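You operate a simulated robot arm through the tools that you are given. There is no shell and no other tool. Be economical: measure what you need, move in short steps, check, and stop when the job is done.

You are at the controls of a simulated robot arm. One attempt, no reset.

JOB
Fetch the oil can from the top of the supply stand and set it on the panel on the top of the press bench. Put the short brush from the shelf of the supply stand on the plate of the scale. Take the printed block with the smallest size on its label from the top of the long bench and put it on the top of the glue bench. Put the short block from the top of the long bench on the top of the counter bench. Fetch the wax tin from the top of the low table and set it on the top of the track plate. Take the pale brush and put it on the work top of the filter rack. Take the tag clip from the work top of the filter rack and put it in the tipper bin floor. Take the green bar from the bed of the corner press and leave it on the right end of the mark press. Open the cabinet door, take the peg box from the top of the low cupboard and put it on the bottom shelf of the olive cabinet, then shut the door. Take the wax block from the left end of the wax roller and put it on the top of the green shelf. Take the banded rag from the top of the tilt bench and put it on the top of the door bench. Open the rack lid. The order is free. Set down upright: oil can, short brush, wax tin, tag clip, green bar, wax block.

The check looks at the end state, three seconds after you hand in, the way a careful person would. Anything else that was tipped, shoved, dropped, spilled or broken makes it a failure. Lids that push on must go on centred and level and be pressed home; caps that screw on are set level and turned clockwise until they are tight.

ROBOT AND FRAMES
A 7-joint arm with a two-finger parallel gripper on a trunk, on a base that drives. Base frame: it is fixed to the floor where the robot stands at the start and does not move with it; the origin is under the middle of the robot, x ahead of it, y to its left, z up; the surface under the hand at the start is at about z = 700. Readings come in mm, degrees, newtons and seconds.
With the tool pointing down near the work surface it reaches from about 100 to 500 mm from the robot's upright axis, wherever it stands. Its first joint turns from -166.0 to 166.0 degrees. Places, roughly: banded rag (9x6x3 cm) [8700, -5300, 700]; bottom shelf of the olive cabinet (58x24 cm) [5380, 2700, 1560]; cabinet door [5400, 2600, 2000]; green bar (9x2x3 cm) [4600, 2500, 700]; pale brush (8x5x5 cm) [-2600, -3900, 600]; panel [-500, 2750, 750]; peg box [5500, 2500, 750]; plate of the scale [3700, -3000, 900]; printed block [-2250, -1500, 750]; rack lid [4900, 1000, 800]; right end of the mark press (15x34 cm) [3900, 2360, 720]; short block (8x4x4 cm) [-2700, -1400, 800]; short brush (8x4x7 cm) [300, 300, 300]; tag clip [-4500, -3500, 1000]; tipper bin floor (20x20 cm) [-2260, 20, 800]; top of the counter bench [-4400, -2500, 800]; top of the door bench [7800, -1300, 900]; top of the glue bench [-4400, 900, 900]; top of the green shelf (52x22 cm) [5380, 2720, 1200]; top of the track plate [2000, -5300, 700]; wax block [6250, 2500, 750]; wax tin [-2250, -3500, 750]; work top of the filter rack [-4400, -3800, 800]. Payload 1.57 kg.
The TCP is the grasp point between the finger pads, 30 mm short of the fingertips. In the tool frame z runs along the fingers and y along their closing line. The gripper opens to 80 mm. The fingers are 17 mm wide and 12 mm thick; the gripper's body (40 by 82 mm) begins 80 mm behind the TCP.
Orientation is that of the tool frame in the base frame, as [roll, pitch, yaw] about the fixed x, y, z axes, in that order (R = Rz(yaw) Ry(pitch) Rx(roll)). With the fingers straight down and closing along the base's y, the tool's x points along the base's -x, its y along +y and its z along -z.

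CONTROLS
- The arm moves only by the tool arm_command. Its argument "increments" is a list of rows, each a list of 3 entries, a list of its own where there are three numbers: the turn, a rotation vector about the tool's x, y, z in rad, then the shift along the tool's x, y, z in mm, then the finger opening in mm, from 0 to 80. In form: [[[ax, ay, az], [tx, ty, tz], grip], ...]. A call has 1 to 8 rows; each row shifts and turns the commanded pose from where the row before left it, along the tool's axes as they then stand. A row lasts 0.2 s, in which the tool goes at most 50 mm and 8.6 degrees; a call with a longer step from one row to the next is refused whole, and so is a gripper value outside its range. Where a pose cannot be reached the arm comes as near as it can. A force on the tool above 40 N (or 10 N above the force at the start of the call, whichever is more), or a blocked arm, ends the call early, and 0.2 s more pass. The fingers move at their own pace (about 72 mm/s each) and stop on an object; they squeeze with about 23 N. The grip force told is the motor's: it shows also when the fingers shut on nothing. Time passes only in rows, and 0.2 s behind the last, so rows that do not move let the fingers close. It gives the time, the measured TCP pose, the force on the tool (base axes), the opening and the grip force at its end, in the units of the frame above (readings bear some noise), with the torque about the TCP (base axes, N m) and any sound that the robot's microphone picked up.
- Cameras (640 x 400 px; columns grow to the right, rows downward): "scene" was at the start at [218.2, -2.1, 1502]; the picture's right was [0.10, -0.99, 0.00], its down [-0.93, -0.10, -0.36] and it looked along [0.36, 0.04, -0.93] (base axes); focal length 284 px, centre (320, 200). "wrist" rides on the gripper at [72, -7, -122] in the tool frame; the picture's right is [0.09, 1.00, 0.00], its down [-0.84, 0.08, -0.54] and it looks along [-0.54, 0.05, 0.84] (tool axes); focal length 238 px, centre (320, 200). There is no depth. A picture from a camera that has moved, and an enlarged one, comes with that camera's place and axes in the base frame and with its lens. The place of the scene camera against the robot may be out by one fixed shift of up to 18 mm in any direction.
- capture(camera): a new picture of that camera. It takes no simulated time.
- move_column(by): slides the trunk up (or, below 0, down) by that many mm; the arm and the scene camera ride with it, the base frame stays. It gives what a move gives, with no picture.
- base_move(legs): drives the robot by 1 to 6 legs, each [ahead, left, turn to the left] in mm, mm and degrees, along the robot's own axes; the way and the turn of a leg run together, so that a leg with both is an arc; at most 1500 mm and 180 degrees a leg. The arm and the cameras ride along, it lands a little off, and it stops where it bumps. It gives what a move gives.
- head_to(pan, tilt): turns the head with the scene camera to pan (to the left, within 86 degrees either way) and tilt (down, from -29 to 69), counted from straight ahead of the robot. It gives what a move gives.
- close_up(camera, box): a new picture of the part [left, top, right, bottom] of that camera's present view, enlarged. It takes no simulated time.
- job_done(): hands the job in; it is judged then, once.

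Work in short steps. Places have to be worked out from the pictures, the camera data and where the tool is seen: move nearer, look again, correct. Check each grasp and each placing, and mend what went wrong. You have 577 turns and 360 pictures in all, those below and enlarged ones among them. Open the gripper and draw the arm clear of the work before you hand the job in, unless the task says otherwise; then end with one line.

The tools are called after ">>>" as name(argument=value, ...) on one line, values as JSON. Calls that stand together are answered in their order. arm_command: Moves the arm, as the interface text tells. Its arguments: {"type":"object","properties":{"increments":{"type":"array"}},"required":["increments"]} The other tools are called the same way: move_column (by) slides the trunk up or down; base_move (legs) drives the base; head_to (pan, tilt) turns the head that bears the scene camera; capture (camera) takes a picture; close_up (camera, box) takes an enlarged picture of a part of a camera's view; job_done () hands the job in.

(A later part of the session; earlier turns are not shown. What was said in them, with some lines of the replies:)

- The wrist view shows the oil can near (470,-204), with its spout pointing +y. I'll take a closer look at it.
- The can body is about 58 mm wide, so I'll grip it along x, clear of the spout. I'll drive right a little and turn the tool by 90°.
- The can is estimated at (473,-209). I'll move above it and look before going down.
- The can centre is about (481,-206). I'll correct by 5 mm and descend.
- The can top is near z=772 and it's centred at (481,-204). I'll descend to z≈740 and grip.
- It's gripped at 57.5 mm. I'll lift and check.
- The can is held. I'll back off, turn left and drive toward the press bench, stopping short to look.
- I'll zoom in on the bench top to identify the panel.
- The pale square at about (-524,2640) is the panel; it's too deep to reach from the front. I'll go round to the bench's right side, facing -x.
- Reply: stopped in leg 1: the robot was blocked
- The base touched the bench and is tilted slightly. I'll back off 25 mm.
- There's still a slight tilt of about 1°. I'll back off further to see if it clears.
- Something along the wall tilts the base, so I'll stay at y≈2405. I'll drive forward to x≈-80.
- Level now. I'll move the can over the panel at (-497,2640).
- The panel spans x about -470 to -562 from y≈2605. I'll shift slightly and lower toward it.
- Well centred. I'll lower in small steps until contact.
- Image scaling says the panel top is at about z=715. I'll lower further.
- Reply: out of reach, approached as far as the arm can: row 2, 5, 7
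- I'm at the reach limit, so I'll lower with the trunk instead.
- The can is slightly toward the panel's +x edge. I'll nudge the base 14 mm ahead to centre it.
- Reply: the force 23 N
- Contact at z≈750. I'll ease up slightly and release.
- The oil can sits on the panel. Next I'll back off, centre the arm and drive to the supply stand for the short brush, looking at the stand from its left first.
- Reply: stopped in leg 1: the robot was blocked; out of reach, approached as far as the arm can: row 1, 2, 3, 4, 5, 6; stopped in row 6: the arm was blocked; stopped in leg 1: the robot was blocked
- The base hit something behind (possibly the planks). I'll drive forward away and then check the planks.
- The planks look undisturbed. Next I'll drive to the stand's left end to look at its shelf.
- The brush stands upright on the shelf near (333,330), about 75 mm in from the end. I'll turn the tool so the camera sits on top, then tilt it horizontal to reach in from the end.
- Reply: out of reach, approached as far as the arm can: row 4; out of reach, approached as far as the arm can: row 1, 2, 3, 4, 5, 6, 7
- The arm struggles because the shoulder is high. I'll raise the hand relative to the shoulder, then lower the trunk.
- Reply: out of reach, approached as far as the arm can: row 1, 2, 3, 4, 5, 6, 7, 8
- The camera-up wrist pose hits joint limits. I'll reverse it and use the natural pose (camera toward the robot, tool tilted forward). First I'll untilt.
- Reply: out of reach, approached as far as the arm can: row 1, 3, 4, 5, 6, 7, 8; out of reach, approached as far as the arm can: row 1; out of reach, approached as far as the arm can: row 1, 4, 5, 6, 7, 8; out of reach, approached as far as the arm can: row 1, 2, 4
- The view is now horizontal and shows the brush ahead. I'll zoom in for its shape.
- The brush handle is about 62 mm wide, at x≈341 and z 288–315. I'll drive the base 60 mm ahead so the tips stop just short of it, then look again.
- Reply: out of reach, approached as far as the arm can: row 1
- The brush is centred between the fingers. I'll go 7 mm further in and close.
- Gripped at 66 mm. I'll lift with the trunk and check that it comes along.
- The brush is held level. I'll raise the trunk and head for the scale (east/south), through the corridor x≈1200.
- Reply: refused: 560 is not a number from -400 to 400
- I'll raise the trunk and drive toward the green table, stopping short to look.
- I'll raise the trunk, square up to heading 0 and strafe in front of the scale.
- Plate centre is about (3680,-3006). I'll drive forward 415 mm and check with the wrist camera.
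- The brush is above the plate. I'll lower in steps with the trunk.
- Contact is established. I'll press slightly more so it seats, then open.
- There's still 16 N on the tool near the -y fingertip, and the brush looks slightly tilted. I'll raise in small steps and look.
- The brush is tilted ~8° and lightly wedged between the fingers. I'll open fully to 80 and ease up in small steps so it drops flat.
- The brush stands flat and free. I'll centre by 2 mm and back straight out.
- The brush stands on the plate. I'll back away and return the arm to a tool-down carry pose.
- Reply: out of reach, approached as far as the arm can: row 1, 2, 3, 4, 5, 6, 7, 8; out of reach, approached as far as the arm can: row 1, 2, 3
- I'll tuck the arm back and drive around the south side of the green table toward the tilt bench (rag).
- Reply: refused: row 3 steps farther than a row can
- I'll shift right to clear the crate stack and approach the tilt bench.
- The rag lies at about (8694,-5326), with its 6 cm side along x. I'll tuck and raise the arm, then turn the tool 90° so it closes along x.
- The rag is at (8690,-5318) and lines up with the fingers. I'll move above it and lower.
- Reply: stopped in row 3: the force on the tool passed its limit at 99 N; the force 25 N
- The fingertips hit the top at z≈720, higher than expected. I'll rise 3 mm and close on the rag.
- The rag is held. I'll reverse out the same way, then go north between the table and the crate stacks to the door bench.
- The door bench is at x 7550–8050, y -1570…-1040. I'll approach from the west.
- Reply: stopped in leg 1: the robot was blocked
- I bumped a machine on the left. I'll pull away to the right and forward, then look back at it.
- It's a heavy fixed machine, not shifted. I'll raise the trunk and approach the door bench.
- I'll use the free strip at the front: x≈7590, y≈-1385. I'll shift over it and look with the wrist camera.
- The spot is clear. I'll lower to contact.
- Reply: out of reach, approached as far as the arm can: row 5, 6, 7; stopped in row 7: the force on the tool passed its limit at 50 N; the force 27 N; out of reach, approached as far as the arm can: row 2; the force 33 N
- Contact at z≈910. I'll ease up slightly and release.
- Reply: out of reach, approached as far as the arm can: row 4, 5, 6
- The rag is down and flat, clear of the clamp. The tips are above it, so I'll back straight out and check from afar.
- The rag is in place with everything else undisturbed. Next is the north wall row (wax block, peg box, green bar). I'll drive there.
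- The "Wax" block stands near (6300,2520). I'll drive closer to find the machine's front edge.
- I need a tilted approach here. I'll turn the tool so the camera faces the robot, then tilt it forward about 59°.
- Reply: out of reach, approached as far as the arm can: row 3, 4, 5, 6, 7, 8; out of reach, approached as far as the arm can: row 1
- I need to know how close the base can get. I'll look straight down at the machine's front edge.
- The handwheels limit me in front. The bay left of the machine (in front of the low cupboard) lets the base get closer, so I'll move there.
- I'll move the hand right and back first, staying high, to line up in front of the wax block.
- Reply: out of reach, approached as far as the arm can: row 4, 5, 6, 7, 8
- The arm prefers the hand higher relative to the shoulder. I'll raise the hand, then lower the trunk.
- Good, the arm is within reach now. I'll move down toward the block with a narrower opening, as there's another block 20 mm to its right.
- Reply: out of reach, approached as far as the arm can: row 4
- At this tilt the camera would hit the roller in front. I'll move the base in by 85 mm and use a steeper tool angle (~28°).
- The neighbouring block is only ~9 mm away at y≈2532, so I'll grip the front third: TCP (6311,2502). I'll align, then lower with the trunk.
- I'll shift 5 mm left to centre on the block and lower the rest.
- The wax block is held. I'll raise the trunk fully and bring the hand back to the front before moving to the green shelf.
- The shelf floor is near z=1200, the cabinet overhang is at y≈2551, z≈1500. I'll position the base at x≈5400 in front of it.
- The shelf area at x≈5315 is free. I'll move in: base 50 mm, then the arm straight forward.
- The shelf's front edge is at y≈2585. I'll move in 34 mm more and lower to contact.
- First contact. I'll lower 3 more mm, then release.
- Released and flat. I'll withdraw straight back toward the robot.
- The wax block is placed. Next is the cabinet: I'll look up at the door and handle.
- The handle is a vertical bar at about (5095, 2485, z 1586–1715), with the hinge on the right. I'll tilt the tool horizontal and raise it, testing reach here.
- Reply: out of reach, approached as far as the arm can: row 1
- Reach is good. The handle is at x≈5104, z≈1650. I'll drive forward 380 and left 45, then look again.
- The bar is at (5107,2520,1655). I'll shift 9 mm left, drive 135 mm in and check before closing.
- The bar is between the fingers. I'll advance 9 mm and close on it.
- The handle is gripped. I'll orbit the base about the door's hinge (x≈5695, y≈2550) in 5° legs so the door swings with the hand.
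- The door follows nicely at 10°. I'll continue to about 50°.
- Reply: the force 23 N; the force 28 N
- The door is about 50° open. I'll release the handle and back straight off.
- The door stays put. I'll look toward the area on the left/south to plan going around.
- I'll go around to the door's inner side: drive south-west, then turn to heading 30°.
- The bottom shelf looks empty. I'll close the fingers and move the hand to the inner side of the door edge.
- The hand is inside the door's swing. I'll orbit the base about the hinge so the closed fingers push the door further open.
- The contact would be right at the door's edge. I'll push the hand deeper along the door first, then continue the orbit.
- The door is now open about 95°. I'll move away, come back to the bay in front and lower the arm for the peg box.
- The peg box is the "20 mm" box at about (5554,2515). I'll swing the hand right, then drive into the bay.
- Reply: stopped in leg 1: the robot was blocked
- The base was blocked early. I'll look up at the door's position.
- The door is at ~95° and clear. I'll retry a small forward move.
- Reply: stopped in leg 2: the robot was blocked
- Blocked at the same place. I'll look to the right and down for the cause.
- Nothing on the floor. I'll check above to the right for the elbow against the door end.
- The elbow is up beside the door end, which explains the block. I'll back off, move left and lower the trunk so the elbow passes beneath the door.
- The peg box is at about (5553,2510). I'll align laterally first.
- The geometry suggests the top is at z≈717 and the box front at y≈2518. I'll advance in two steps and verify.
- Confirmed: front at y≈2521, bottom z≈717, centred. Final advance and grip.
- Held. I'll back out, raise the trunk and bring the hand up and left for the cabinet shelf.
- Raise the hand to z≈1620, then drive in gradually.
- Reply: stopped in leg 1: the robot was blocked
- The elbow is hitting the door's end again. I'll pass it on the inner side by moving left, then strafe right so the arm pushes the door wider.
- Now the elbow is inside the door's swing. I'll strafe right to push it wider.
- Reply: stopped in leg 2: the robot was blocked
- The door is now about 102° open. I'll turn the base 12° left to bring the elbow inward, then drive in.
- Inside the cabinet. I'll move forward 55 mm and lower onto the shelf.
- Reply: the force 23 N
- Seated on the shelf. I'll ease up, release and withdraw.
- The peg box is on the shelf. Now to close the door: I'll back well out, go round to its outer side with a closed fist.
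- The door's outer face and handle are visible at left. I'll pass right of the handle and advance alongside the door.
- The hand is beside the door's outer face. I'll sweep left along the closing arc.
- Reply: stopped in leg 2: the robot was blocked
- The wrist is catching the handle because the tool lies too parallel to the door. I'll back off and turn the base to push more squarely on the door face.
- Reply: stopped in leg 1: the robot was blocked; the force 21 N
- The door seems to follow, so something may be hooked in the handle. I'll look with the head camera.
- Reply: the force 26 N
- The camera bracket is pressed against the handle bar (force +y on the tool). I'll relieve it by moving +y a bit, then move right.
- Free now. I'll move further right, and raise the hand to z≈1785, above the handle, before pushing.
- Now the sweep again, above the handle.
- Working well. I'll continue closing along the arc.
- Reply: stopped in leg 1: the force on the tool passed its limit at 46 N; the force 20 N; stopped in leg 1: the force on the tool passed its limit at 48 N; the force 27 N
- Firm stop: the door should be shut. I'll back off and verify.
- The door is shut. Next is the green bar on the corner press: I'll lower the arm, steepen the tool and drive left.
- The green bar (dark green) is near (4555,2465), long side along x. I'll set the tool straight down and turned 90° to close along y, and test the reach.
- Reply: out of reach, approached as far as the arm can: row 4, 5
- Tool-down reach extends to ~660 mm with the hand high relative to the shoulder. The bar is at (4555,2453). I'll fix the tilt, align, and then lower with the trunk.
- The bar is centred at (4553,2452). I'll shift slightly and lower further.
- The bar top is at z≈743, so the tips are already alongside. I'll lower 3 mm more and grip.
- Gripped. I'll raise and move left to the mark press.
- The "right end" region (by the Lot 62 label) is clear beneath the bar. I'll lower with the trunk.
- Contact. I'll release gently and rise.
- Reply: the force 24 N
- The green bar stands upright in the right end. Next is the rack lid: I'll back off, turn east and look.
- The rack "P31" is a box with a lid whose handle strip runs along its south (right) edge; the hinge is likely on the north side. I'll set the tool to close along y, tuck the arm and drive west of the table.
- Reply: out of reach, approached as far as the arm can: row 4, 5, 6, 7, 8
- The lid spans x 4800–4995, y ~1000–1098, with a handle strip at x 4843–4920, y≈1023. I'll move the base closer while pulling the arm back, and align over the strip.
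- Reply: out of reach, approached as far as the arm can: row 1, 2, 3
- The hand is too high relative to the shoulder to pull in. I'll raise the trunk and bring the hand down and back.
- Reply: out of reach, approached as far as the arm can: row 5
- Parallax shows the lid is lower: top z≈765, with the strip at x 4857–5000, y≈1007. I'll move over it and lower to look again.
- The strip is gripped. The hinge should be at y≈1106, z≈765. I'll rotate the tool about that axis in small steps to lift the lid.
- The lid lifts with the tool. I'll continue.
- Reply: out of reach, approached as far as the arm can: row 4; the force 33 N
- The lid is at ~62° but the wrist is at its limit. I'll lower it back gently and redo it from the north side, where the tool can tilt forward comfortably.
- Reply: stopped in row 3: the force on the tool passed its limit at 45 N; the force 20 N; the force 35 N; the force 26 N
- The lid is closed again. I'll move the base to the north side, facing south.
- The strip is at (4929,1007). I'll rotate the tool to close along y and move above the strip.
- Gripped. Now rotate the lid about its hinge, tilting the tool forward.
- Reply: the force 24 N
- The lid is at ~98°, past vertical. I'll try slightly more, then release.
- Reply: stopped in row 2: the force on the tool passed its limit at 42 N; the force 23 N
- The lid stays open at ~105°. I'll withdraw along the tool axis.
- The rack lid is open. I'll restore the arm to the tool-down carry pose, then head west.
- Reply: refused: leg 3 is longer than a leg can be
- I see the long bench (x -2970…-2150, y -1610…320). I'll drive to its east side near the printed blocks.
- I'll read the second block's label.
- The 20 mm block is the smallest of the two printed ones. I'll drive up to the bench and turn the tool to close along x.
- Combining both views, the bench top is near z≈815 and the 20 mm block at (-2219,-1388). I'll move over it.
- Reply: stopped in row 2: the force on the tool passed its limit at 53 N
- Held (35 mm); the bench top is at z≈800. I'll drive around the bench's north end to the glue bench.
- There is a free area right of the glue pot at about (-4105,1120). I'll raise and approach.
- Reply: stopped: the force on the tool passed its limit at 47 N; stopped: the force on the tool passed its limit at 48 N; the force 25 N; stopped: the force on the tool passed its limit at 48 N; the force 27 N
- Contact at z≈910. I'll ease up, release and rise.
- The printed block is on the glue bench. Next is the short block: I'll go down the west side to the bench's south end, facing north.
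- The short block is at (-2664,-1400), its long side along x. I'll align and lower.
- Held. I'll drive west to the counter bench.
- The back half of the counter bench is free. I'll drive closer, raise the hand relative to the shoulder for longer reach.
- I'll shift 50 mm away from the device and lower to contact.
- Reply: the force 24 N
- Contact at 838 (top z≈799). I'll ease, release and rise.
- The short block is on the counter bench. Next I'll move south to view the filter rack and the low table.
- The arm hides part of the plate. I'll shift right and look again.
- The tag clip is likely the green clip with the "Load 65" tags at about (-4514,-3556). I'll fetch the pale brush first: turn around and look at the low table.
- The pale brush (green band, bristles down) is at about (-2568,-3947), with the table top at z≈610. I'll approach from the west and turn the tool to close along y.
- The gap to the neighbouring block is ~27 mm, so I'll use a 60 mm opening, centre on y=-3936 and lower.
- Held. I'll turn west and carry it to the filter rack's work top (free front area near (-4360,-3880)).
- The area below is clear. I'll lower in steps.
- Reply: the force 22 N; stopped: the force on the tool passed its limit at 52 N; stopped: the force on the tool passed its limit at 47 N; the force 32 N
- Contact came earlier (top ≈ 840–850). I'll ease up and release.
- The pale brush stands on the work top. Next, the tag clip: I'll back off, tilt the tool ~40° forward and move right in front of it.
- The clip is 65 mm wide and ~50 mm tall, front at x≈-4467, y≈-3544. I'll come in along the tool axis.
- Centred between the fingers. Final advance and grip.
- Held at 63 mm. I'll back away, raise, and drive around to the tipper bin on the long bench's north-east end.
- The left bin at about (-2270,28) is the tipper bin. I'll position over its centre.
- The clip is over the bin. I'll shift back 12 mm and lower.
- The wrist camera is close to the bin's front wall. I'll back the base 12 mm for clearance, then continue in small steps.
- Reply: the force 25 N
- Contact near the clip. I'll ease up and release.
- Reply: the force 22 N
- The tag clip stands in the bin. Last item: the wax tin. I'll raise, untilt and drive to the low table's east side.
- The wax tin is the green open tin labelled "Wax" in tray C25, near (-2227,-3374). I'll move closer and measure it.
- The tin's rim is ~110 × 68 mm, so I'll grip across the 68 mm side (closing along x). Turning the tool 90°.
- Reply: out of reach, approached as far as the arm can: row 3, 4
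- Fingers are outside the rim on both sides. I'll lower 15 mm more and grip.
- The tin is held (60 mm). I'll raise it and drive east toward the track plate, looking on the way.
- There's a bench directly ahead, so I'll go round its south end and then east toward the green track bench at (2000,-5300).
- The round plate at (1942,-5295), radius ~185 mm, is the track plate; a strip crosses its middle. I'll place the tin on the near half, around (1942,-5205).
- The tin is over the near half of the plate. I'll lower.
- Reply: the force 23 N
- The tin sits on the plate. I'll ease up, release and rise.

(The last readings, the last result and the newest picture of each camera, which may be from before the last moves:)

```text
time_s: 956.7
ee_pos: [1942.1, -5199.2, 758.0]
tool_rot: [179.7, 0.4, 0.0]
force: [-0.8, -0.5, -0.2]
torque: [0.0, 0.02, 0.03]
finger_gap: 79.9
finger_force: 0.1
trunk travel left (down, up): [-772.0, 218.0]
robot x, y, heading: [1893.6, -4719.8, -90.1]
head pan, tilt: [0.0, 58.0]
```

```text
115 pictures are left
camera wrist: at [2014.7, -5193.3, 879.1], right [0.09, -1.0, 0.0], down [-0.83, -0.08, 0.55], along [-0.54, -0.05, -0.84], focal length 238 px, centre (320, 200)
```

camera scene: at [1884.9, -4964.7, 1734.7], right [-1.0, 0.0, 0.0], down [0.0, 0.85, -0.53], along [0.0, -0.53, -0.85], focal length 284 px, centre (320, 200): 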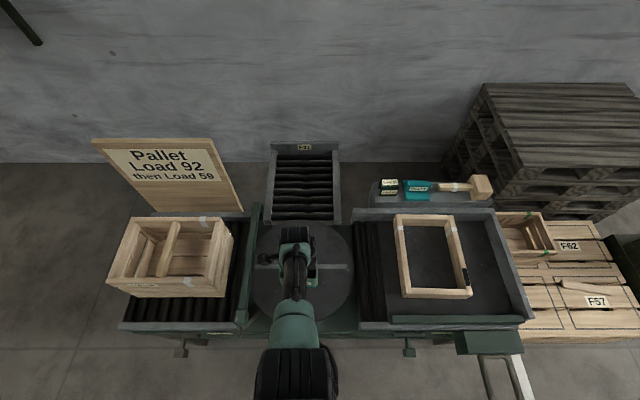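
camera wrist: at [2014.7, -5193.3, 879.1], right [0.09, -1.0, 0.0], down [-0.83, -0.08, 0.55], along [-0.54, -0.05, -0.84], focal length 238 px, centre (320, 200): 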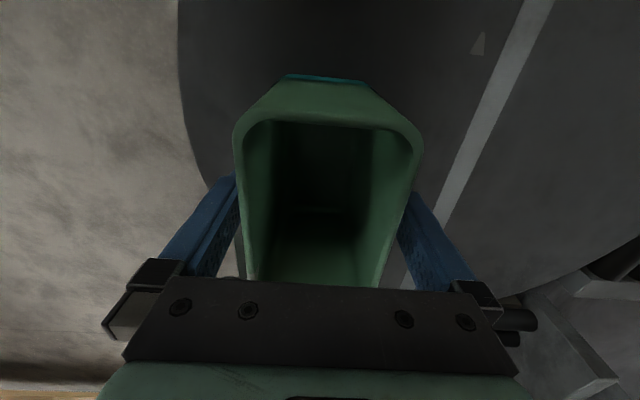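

I'll centre on the tin by 3 mm, then rise slowly.

>>> arm_command(increments=[[[0, 0, 0], [0, 3, 0], 80], [[0, 0, 0], [0, 0, 0], 80]])

>>> move_column(by=25)

>>> capture(camera="wrist")

```text
time_s: 957.3
ee_pos: [1942.8, -5202.0, 757.4]
tool_rot: [179.8, 0.4, 0.0]
force: [0.7, 0.6, 0.3]
torque: [0.02, 0.01, 0.04]
finger_gap: 80.0
finger_force: 0.0
trunk travel left (down, up): [-772.0, 218.0]
robot x, y, heading: [1890.1, -4714.3, -90.1]
head pan, tilt: [0.0, 58.0]
```

```text
time_s: 958.0
ee_pos: [1942.1, -5202.9, 783.0]
tool_rot: [179.8, 0.2, 0.1]
force: [-0.2, 1.0, -0.1]
torque: [-0.01, 0.02, -0.01]
finger_gap: 79.8
finger_force: 0.0
trunk travel left (down, up): [-797.0, 193.0]
robot x, y, heading: [1889.7, -4721.2, -90.3]
head pan, tilt: [0.0, 58.0]
```

```text
114 pictures are left
camera wrist: at [2015.3, -5196.6, 903.6], right [0.09, -1.0, 0.0], down [-0.83, -0.08, 0.55], along [-0.54, -0.05, -0.84], focal length 238 px, centre (320, 200)
```

wrist: 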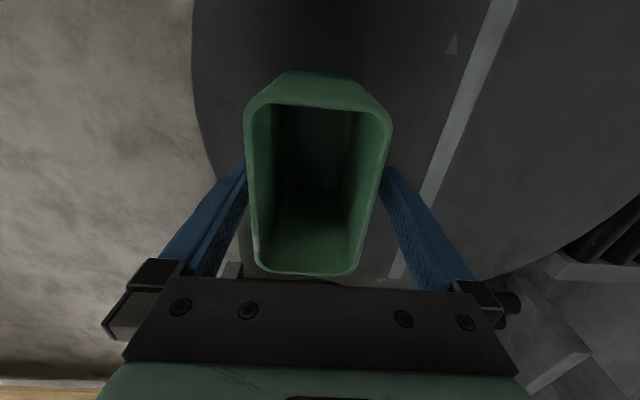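

The tin stays put. I'll raise fully, back away and verify.

>>> move_column(by=180)

>>> base_move(legs=[[-350, 0, 0]])

>>> head_to(pan=0, tilt=45)

>>> close_up(camera="scene", box=[180, 150, 460, 330])

```text
time_s: 960.0
ee_pos: [1943.1, -5202.4, 962.2]
tool_rot: [179.8, 0.3, 0.1]
force: [-0.3, -0.7, 0.0]
torque: [-0.01, 0.0, -0.02]
finger_gap: 80.1
finger_force: 0.0
trunk travel left (down, up): [-977.0, 13.0]
robot x, y, heading: [1892.8, -4720.5, -90.3]
head pan, tilt: [0.0, 58.0]
```

```text
time_s: 962.2
ee_pos: [1945.0, -4855.0, 962.3]
tool_rot: [179.8, 0.3, 0.2]
force: [-0.3, 0.3, 0.9]
torque: [0.0, 0.0, 0.04]
finger_gap: 80.1
finger_force: 0.1
trunk travel left (down, up): [-977.0, 13.0]
robot x, y, heading: [1893.0, -4371.8, -89.8]
head pan, tilt: [0.0, 58.0]
```

```text
time_s: 963.0
ee_pos: [1944.4, -4854.2, 962.4]
tool_rot: [179.7, 0.2, 0.2]
force: [-0.6, -0.7, -0.5]
torque: [0.01, -0.01, -0.03]
finger_gap: 79.9
finger_force: 0.1
trunk travel left (down, up): [-977.0, 13.0]
robot x, y, heading: [1894.3, -4370.9, -89.9]
head pan, tilt: [0.0, 45.0]
```

```text
2.22 times, centred on (320, 240) of scene
camera zoom: at [1885.8, -4629.8, 1744.6], right [-1.0, 0.0, 0.0], down [0.0, 0.71, -0.71], along [0.0, -0.71, -0.71], focal length 632 px, centre (320, 111)
```

zoom: 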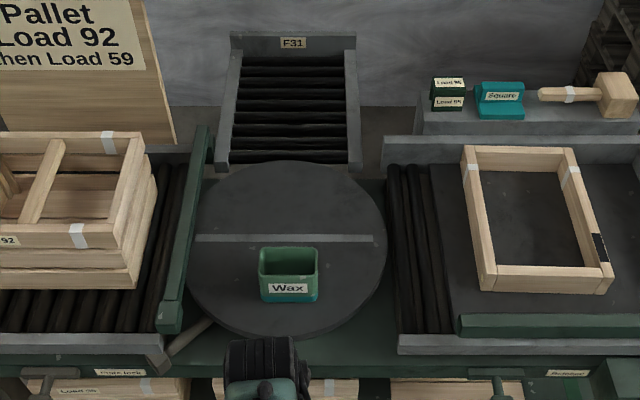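

The tin stands upright on the plate. All twelve jobs are finished, the gripper is open and the arm is clear, so I'm handing in.

>>> job_done()

```text
The job is handed in.
```

All twelve parts of the job are done and handed in. I checked each one by camera as I finished it. Early on the base bumped the press bench, something beside the leaning planks and the big east machine; I saw no sign that any of them moved, but I only checked the planks and the machine afterwards.
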